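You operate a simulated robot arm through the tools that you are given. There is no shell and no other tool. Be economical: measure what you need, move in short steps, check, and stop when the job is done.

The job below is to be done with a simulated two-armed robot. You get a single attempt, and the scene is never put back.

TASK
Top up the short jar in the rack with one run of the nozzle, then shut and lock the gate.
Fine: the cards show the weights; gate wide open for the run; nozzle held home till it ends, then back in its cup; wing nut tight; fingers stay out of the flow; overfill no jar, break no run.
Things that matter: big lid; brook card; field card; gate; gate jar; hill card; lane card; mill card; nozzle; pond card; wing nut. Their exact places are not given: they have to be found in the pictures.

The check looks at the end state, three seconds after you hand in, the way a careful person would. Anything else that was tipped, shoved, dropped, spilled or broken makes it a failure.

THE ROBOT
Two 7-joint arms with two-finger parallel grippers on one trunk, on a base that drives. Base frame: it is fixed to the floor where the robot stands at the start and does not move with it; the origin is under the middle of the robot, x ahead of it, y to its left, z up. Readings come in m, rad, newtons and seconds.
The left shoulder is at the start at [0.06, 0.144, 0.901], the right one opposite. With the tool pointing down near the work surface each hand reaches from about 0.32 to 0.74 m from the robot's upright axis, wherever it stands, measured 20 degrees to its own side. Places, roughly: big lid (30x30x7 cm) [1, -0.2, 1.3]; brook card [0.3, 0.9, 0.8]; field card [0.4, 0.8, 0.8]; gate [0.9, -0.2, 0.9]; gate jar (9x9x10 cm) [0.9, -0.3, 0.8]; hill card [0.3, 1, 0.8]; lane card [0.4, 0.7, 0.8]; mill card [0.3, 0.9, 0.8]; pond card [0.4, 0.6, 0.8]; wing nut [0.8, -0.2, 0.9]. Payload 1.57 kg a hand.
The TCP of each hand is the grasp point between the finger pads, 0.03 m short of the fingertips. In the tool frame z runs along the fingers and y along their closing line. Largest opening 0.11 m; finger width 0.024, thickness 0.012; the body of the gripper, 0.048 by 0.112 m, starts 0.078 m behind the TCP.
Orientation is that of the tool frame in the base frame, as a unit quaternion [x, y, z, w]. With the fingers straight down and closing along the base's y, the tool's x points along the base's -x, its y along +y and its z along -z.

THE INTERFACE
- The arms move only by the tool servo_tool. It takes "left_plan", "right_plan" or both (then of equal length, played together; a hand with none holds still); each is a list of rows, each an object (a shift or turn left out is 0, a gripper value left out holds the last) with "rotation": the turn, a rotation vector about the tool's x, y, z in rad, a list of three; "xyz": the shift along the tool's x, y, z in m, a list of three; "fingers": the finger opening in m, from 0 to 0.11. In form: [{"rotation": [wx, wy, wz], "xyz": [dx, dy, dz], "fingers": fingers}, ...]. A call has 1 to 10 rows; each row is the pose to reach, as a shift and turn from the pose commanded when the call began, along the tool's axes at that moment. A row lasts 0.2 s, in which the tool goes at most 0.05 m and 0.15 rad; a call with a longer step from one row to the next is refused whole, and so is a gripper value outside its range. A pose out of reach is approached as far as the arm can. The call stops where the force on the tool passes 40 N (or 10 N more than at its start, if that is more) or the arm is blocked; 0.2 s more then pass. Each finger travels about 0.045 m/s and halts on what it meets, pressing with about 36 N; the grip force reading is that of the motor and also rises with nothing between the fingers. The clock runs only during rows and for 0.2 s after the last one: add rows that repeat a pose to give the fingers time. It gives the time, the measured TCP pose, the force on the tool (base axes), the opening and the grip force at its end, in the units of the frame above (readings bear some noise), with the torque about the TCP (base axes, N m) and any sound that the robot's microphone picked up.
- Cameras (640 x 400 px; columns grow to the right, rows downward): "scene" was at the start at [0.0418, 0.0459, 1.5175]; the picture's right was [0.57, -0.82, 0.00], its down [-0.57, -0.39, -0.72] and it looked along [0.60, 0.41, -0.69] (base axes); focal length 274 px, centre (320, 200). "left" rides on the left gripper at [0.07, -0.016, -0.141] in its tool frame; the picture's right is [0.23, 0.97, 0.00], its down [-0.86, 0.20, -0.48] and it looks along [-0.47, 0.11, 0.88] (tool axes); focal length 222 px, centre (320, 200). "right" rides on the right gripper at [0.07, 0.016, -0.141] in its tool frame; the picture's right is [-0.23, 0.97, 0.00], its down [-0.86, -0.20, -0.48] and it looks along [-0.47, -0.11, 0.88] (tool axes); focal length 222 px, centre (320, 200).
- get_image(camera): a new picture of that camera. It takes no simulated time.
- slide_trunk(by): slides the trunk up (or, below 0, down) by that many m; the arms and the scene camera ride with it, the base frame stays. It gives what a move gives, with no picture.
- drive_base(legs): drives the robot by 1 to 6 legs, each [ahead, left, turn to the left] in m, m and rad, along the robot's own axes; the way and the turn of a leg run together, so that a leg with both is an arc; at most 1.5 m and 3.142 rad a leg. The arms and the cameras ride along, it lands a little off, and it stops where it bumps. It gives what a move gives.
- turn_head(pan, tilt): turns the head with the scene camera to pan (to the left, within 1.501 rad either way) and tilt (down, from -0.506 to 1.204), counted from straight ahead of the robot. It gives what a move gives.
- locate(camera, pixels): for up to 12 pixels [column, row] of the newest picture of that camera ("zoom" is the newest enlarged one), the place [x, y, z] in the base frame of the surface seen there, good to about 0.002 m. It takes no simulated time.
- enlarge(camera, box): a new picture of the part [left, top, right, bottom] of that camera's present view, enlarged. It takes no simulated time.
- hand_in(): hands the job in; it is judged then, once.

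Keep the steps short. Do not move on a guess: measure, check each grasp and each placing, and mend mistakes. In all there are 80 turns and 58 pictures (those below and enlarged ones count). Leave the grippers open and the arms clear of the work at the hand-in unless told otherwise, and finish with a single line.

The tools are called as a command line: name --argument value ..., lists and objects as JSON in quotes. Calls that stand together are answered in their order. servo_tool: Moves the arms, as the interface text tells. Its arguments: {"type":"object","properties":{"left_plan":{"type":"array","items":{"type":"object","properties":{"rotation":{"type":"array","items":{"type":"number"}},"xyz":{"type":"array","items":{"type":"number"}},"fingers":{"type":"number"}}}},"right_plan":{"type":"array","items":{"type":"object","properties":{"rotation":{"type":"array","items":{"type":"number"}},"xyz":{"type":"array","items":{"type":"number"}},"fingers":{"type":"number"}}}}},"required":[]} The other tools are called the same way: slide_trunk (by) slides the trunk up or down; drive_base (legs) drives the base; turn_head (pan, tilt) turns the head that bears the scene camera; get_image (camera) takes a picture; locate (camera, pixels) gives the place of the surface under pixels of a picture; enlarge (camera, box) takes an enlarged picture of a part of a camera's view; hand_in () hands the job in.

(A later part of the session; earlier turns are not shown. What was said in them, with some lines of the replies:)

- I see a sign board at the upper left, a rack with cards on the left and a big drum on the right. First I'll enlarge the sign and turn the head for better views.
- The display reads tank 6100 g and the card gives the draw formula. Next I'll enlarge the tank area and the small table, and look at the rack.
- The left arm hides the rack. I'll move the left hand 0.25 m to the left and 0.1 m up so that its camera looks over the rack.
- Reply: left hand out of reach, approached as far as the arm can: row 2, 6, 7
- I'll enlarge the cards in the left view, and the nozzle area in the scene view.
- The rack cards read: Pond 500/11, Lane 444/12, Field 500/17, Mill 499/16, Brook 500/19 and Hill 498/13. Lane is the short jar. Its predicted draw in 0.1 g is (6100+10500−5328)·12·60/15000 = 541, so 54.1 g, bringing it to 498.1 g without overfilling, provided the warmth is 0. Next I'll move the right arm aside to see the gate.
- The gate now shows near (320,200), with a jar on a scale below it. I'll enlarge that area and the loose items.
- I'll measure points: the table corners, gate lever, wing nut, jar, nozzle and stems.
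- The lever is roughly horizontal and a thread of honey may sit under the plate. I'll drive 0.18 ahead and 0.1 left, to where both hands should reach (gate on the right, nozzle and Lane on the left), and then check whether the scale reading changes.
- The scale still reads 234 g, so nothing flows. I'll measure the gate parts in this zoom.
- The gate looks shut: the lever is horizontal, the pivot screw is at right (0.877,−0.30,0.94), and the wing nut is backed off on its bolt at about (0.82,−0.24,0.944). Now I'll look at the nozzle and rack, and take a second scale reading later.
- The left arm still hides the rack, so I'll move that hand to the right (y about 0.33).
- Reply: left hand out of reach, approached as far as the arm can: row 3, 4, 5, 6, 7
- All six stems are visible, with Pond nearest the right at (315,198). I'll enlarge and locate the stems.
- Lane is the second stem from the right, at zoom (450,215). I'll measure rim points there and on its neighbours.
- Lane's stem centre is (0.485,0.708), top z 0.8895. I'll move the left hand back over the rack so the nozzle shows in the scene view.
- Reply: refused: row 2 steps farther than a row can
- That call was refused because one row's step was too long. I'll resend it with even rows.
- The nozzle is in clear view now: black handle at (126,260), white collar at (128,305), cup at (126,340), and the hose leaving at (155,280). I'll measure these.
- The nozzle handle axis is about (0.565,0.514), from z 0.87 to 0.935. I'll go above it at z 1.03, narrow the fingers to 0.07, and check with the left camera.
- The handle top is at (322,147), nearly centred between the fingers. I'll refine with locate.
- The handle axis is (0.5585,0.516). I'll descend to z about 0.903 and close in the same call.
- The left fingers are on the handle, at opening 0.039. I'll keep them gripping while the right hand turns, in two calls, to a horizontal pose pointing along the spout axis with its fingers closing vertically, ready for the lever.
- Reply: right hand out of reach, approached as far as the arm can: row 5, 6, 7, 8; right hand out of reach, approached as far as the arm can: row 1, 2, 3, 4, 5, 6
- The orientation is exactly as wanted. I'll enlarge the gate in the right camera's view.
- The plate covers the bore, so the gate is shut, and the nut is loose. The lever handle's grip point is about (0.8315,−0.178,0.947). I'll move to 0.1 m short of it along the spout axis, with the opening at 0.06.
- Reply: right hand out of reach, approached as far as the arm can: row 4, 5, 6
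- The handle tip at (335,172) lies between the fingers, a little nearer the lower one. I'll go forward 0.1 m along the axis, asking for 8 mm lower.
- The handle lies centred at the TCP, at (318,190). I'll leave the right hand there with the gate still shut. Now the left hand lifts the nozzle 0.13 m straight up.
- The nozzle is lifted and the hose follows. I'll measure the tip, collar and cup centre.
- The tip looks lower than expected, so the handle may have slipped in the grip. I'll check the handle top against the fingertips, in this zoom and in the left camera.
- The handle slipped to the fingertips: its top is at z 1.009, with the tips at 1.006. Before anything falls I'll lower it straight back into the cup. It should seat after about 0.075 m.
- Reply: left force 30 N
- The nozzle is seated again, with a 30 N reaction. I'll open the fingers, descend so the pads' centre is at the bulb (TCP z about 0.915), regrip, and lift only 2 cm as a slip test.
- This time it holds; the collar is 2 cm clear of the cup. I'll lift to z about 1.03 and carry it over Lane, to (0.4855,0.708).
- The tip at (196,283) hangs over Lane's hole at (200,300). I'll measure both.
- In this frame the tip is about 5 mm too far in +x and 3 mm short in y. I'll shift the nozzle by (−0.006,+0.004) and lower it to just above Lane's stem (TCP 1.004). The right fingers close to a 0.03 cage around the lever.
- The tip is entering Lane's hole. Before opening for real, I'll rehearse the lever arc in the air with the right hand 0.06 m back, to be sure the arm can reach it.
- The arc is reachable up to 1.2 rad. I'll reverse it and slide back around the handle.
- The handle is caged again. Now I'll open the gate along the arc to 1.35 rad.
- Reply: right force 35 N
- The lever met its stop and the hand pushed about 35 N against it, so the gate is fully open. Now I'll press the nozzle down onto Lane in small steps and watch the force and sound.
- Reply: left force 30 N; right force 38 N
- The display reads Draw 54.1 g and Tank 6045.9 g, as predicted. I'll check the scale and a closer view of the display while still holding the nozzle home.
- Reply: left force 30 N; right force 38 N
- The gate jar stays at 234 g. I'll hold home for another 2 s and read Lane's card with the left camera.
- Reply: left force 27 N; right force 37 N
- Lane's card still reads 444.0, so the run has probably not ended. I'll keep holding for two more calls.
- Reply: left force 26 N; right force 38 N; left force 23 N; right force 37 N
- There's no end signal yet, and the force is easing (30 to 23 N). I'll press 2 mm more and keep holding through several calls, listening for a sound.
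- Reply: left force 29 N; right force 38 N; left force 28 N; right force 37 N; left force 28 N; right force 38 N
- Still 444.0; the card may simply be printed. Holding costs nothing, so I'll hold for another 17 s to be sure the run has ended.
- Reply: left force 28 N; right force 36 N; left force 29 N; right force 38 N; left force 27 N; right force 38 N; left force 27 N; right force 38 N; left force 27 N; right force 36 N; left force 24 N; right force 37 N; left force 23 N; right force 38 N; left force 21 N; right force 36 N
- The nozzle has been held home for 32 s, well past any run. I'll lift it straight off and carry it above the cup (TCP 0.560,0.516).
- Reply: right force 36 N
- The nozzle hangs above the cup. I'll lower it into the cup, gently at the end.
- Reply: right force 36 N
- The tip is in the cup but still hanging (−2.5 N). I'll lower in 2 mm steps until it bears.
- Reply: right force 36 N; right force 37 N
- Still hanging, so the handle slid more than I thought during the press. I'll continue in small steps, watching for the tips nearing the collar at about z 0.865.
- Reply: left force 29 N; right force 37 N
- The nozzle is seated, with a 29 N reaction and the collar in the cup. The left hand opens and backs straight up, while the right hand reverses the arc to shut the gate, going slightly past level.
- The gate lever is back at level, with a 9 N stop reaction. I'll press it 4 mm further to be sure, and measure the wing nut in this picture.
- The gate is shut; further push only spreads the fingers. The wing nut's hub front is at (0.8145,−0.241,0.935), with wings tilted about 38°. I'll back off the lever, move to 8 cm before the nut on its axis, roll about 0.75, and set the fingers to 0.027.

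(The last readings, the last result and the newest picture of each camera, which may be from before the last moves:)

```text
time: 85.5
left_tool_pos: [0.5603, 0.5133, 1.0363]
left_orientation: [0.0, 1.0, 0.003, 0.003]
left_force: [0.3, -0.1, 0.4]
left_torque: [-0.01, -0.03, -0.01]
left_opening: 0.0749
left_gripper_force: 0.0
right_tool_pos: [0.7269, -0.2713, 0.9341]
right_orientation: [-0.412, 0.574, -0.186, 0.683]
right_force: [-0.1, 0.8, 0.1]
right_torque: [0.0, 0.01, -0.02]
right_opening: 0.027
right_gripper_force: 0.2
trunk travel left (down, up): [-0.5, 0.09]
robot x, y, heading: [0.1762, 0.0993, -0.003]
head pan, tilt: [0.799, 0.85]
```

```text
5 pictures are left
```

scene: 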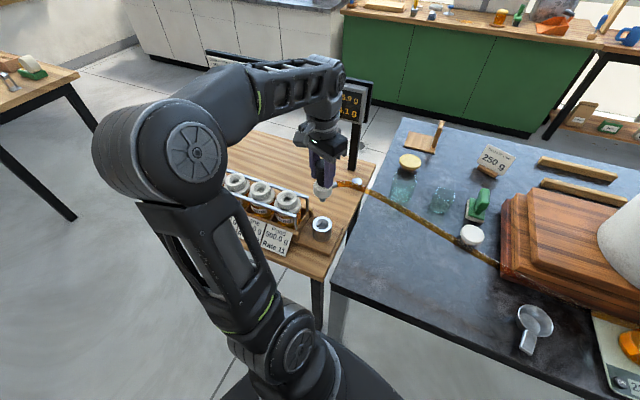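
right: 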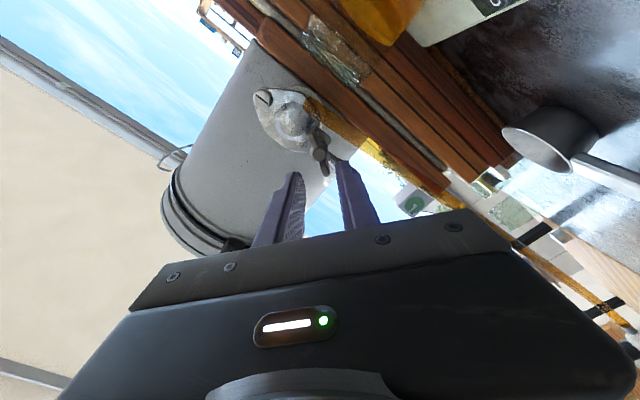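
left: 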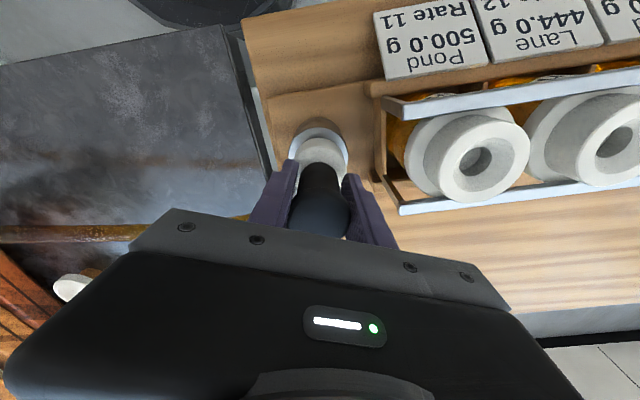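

The nut appears at (320,153), as predicted for the tool axis, with its wings vertical between the fingers. I'll verify by locate, then approach.

locate --camera "right" --pixels '[[320, 153], [316, 153], [324, 153], [320, 140], [325, 168], [330, 160], [323, 172]]'

```text
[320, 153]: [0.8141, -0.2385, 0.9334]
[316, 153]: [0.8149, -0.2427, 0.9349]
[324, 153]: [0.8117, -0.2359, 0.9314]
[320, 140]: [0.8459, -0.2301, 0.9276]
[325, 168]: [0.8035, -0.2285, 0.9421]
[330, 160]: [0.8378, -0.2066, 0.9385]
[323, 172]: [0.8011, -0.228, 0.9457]
```

Centred within about 1 mm. I'll advance 0.08 m along the axis, with a 1.5 mm lift, and close on the wings.

servo_tool --right_plan '[{"xyz": [-0.0009, -0.0012, 0.03]}, {"xyz": [-0.0009, -0.0012, 0.055]}, {"xyz": [-0.0009, -0.0012, 0.072]}, {"xyz": [-0.0009, -0.0012, 0.081]}, {"xyz": [-0.0009, -0.0012, 0.081], "fingers": 0}, {"xyz": [-0.0009, -0.0012, 0.081], "fingers": 0}, {"xyz": [-0.0009, -0.0012, 0.081], "fingers": 0}]'

```text
time: 87.1
left_tool_pos: [0.5604, 0.5139, 1.0363]
left_orientation: [-0.001, 1.0, 0.004, 0.003]
left_force: [0.4, -0.9, 0.3]
left_torque: [0.02, -0.01, 0.0]
left_opening: 0.0749
left_gripper_force: 0.0
right_tool_pos: [0.8033, -0.2448, 0.9351]
right_orientation: [-0.413, 0.574, -0.185, 0.682]
right_force: [1.1, -0.8, 2.1]
right_torque: [-0.24, 0.67, 0.21]
right_opening: 0.009
right_gripper_force: 27.8
trunk travel left (down, up): [-0.5, 0.09]
robot x, y, heading: [0.1815, 0.1003, -0.001]
head pan, tilt: [0.799, 0.85]
```

Gripped, at opening 0.009 m. I'll turn clockwise by 1.2 rad and read the torque.

servo_tool --right_plan '[{"rotation": [0, 0, 0.15]}, {"rotation": [0, 0, 0.3]}, {"rotation": [0, 0, 0.45]}, {"rotation": [0, 0, 0.6]}, {"rotation": [0, 0, 0.75]}, {"rotation": [0, 0, 0.9]}, {"rotation": [0, 0, 1.05]}, {"rotation": [0, 0, 1.2]}]'

```text
time: 88.9
left_tool_pos: [0.559, 0.5125, 1.0361]
left_orientation: [0.0, 1.0, 0.005, 0.002]
left_force: [0.3, -0.3, -0.4]
left_torque: [0.01, -0.01, -0.01]
left_opening: 0.0751
left_gripper_force: 0.1
right_tool_pos: [0.804, -0.2448, 0.9355]
right_orientation: [-0.017, 0.707, 0.233, 0.668]
right_force: [-6.4, -5.0, -0.5]
right_torque: [-0.17, 0.35, 0.78]
right_opening: 0.0089
right_gripper_force: 26.9
trunk travel left (down, up): [-0.5, 0.09]
robot x, y, heading: [0.1762, 0.0993, 0.001]
head pan, tilt: [0.799, 0.85]
```

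It turns freely (axial torque near 0). I'll continue clockwise 1.35 rad.

servo_tool --right_plan '[{"rotation": [0, 0, 0.15]}, {"rotation": [0, 0, 0.3]}, {"rotation": [0, 0, 0.45]}, {"rotation": [0, 0, 0.6]}, {"rotation": [0, 0, 0.75]}, {"rotation": [0, 0, 0.9]}, {"rotation": [0, 0, 1.05]}, {"rotation": [0, 0, 1.2]}, {"rotation": [0, 0, 1.35]}]'

```text
time: 90.9
left_tool_pos: [0.5607, 0.5127, 1.0364]
left_orientation: [0.001, 1.0, 0.005, 0.004]
left_force: [1.3, -0.3, 0.0]
left_torque: [0.01, 0.01, 0.0]
left_opening: 0.0749
left_gripper_force: 0.0
right_tool_pos: [0.8037, -0.2446, 0.9344]
right_orientation: [0.429, 0.563, 0.598, 0.376]
right_force: [-0.1, -6.6, -5.7]
right_torque: [-0.77, -0.34, -0.28]
right_opening: 0.0107
right_gripper_force: 28.4
trunk travel left (down, up): [-0.5, 0.09]
robot x, y, heading: [0.18, 0.0968, -0.002]
head pan, tilt: [0.799, 0.85]
```

The axial torque has now risen to −0.84 N·m and the hand lags by about 0.18 rad, so the nut is coming tight. I'll add 0.3 rad more to make sure.

servo_tool --right_plan '[{"rotation": [0, 0, 0.1]}, {"rotation": [0, 0, 0.2]}, {"rotation": [0, 0, 0.3]}]'

enlarge --camera "right" --box '[220, 40, 420, 240]'

```text
time: 91.7
left_tool_pos: [0.5604, 0.5128, 1.0362]
left_orientation: [0.0, 1.0, 0.005, 0.003]
left_force: [0.5, -0.2, 0.1]
left_torque: [-0.02, 0.0, -0.02]
left_opening: 0.0752
left_gripper_force: 0.0
right_tool_pos: [0.8043, -0.2435, 0.9361]
right_orientation: [0.507, 0.493, 0.648, 0.282]
right_force: [-1.8, -3.5, -7.3]
right_torque: [-1.31, -0.44, 0.4]
right_opening: 0.0189
right_gripper_force: 32.7
trunk travel left (down, up): [-0.5, 0.09]
robot x, y, heading: [0.1776, 0.0978, -0.0]
head pan, tilt: [0.799, 0.85]
```

```text
2.00 times, centred on (320, 140) of right
```

zoom: 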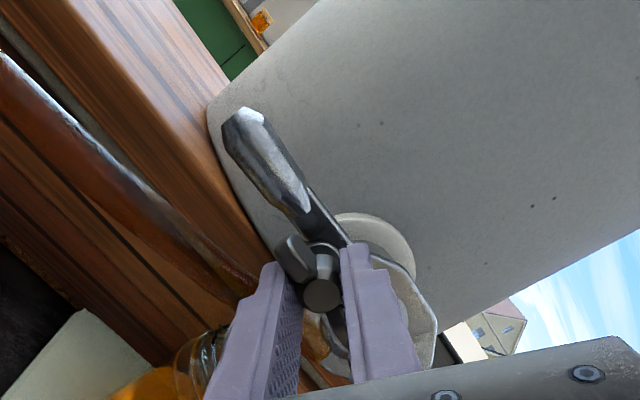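

The fingers were forced apart to 0.019 at 1.4 N·m. I need to know whether the nut is truly tight or a wing is blocked by the lever, so I'll measure the hub and lever depths.

locate --camera "zoom" --pixels '[[322, 297], [310, 297], [334, 297], [288, 245], [298, 265], [322, 250], [318, 222], [330, 235], [295, 190], [250, 125], [395, 320], [345, 325]]'

```text
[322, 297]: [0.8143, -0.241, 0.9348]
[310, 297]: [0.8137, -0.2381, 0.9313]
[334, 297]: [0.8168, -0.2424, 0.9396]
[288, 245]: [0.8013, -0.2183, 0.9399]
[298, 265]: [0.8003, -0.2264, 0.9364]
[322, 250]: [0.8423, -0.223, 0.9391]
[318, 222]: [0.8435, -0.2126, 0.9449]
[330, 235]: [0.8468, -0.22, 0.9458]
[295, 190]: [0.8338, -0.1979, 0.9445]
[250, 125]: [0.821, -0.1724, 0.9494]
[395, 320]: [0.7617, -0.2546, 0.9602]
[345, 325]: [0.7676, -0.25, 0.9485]
```

The hub sits at (0.814,−0.241), and the wings are 4 cm in front of the lever neck, so nothing blocks them and the resistance is the nut itself. To confirm, I'll roll back 0.2 rad so the pads re-seat flat on the wings, then turn firmly again.

servo_tool --right_plan '[{"rotation": [0, 0, -0.1]}, {"rotation": [0, 0, -0.2]}, {"rotation": [0, 0, -0.2]}, {"rotation": [0, 0, -0.2]}]'

servo_tool --right_plan '[{"rotation": [0, 0, 0.1]}, {"rotation": [0, 0, 0.2]}, {"rotation": [0, 0, 0.2]}]'

```text
time: 92.7
left_tool_pos: [0.5611, 0.5144, 1.0357]
left_orientation: [0.0, 1.0, 0.003, 0.002]
left_force: [0.1, -0.4, -0.1]
left_torque: [-0.01, 0.01, 0.0]
left_opening: 0.075
left_gripper_force: 0.2
right_tool_pos: [0.8041, -0.2424, 0.9347]
right_orientation: [0.455, 0.541, 0.616, 0.346]
right_force: [-5.2, 5.5, -8.6]
right_torque: [-0.73, -0.19, 0.69]
right_opening: 0.0131
right_gripper_force: 30.2
trunk travel left (down, up): [-0.5, 0.09]
robot x, y, heading: [0.1814, 0.0972, -0.001]
head pan, tilt: [0.799, 0.85]
```

```text
time: 93.5
left_tool_pos: [0.561, 0.5141, 1.0366]
left_orientation: [-0.001, 1.0, 0.003, 0.002]
left_force: [0.1, 0.3, 0.0]
left_torque: [0.01, 0.0, 0.0]
left_opening: 0.0748
left_gripper_force: 0.0
right_tool_pos: [0.8039, -0.2436, 0.9352]
right_orientation: [0.508, 0.491, 0.648, 0.284]
right_force: [-4.6, 4.0, -9.2]
right_torque: [-1.14, -0.34, 0.38]
right_opening: 0.0186
right_gripper_force: 32.9
trunk travel left (down, up): [-0.5, 0.09]
robot x, y, heading: [0.1862, 0.0981, -0.002]
head pan, tilt: [0.799, 0.85]
```

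The stop is at the same angle with the same torque, so the nut is tight. I'll roll back 0.25 rad to unload the pads (no reverse torque), open slightly, and retreat straight along the axis.

servo_tool --right_plan '[{"rotation": [0, 0, -0.13]}, {"rotation": [0, 0, -0.25], "fingers": 0.025}, {"rotation": [0, 0, -0.25], "fingers": 0.025}, {"rotation": [0, 0, -0.25], "xyz": [0, 0, -0.02]}, {"rotation": [0, 0, -0.25], "xyz": [0, 0, -0.06]}, {"rotation": [0, 0, -0.25], "xyz": [0, 0, -0.1]}, {"rotation": [0, 0, -0.25], "xyz": [0, 0, -0.14]}]'

turn_head --pan -0.35 --tilt 0.75

enlarge --camera "scene" --box '[220, 130, 420, 270]'

```text
time: 95.1
left_tool_pos: [0.56, 0.5143, 1.0366]
left_orientation: [-0.001, 1.0, 0.003, 0.002]
left_force: [-0.7, 0.2, -0.1]
left_torque: [0.0, -0.02, 0.02]
left_opening: 0.0749
left_gripper_force: 0.0
right_tool_pos: [0.6701, -0.2933, 0.9368]
right_orientation: [0.441, 0.552, 0.608, 0.362]
right_force: [-0.1, -0.2, -0.6]
right_torque: [-0.02, -0.03, -0.03]
right_opening: 0.0251
right_gripper_force: 0.0
trunk travel left (down, up): [-0.5, 0.09]
robot x, y, heading: [0.1806, 0.0991, 0.002]
head pan, tilt: [0.799, 0.85]
```

```text
time: 96.5
left_tool_pos: [0.5597, 0.5132, 1.0376]
left_orientation: [-0.001, 1.0, 0.004, 0.003]
left_force: [-0.6, 0.0, 0.3]
left_torque: [0.01, -0.03, -0.03]
left_opening: 0.075
left_gripper_force: 0.1
right_tool_pos: [0.6718, -0.2932, 0.9362]
right_orientation: [0.441, 0.552, 0.608, 0.363]
right_force: [0.2, -0.5, 0.3]
right_torque: [0.03, 0.01, -0.02]
right_opening: 0.0254
right_gripper_force: 0.1
trunk travel left (down, up): [-0.5, 0.09]
robot x, y, heading: [0.1804, 0.0986, -0.001]
head pan, tilt: [-0.351, 0.75]
```

```text
2.86 times, centred on (320, 200) of scene
```

zoom: 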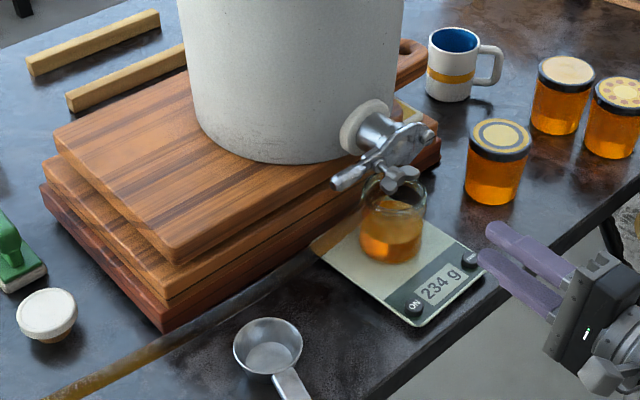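

All is in place and the scale reads 234 g. I'll check that the lever position matches the original shut pose.

locate --camera "zoom" --pixels '[[340, 182], [352, 176], [372, 163], [400, 178], [390, 170], [427, 140]]'

servo_tool --left_plan '[{"xyz": [0.02, 0, -0.02], "fingers": 0.11}, {"xyz": [0.05, 0, -0.02]}, {"xyz": [0.08, -0.02, -0.02]}, {"xyz": [0.1, -0.05, -0.02]}, {"xyz": [0.1, -0.05, -0.02]}]' --right_plan '[{"xyz": [0, 0, -0.03], "fingers": 0.11}, {"xyz": [0, 0, -0.05]}, {"xyz": [0, 0, -0.05]}, {"xyz": [0, 0, -0.05]}, {"xyz": [0, 0, -0.05]}]'

turn_head --pan 0.9 --tilt 0.85

get_image --camera "scene"

```text
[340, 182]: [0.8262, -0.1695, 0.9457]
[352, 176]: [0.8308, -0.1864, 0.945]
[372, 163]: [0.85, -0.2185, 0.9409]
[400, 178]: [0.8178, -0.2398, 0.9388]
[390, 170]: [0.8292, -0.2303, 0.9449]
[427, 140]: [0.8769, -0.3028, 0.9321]
```

```text
time: 97.7
left_tool_pos: [0.4608, 0.4631, 1.0577]
left_orientation: [0.0, 1.0, 0.004, 0.002]
left_force: [1.0, -0.1, -0.7]
left_torque: [-0.02, 0.02, 0.03]
left_opening: 0.11
left_gripper_force: 0.1
right_tool_pos: [0.6257, -0.3112, 0.9377]
right_orientation: [0.442, 0.552, 0.607, 0.362]
right_force: [0.1, -0.2, 0.4]
right_torque: [0.01, 0.03, -0.01]
right_opening: 0.1098
right_gripper_force: 0.2
trunk travel left (down, up): [-0.5, 0.09]
robot x, y, heading: [0.182, 0.0979, 0.002]
head pan, tilt: [-0.351, 0.75]
```

```text
time: 99.1
left_tool_pos: [0.4603, 0.4625, 1.0581]
left_orientation: [0.0, 1.0, 0.004, 0.002]
left_force: [0.3, -0.1, 0.0]
left_torque: [-0.01, 0.04, 0.0]
left_opening: 0.1097
left_gripper_force: 0.1
right_tool_pos: [0.6263, -0.3103, 0.9373]
right_orientation: [0.442, 0.552, 0.607, 0.362]
right_force: [0.0, -0.5, 0.3]
right_torque: [0.04, -0.02, 0.0]
right_opening: 0.1099
right_gripper_force: 0.0
trunk travel left (down, up): [-0.5, 0.09]
robot x, y, heading: [0.1805, 0.0998, 0.001]
head pan, tilt: [0.901, 0.85]
```

```text
2 pictures are left
```

scene: 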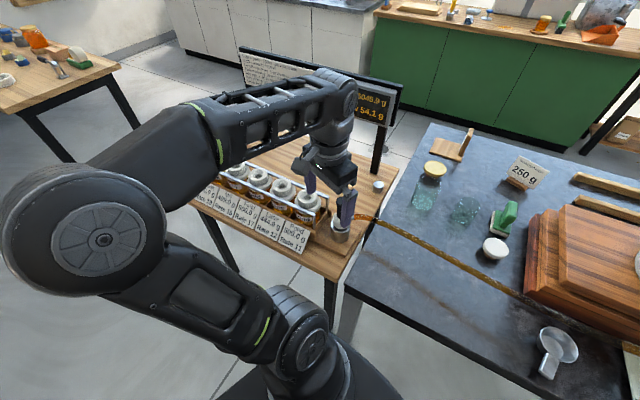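

The lever matches its original shut pose. The left fingers hide the nozzle, so I'll move that hand over towards the rack, well above it, and check the seat.

servo_tool --left_plan '[{"xyz": [0, 0.045, 0]}, {"xyz": [0, 0.09, 0]}, {"xyz": [0, 0.135, 0]}, {"xyz": [-0.02, 0.175, 0]}, {"xyz": [-0.04, 0.215, 0]}]'

enlarge --camera "scene" --box '[250, 150, 410, 270]'

```text
time: 100.3
left_tool_pos: [0.5032, 0.6799, 1.0576]
left_orientation: [0.0, 1.0, 0.003, 0.003]
left_force: [-0.2, -0.3, -0.8]
left_torque: [-0.04, 0.02, -0.01]
left_opening: 0.1099
left_gripper_force: 0.2
right_tool_pos: [0.6264, -0.3096, 0.9375]
right_orientation: [0.442, 0.552, 0.608, 0.362]
right_force: [-0.5, 0.2, 0.1]
right_torque: [-0.03, 0.01, -0.01]
right_opening: 0.1103
right_gripper_force: 0.0
trunk travel left (down, up): [-0.5, 0.09]
robot x, y, heading: [0.1779, 0.1022, -0.003]
head pan, tilt: [0.901, 0.85]
```

```text
3.33 times, centred on (330, 210) of scene
```

zoom: 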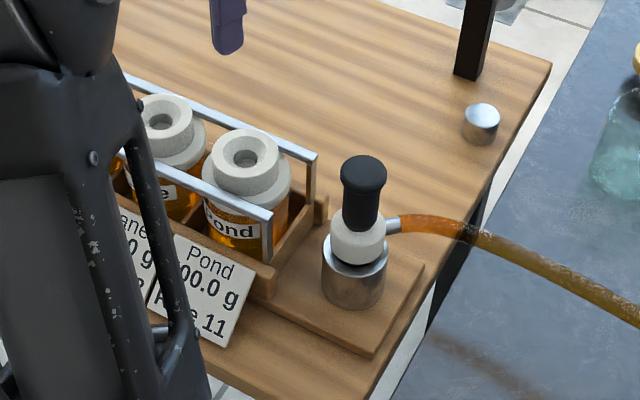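

The nozzle is upright in the cup, perhaps a touch high. I'll compare heights with the original (handle top 0.933, collar front (0.549,0.497,0.846)).

locate --camera "zoom" --pixels '[[362, 165], [362, 172], [343, 178], [384, 178], [358, 252], [357, 264], [355, 272], [360, 215]]'

```text
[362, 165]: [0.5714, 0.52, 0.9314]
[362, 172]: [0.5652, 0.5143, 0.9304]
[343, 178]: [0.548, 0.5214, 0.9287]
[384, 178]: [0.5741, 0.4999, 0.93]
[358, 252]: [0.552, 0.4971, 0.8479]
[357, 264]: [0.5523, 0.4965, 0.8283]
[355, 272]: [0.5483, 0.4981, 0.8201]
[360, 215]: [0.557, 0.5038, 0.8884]
```

The handle top at 0.931 matches the original 0.930–0.933, so the nozzle is home in its cup. The gate is shut, the nut is tight, and both hands are open and clear. I'll hand in.

hand_in

```text
The job is handed in.
```

I topped up Lane with one run of the nozzle (54.1 g drawn, which takes it from 444.0 to 498.1 g by calculation), returned the nozzle to its cup, shut the gate and tightened the wing nut; Lane's card still read 444.0 g when I last checked it, during the run, and the job is handed in.
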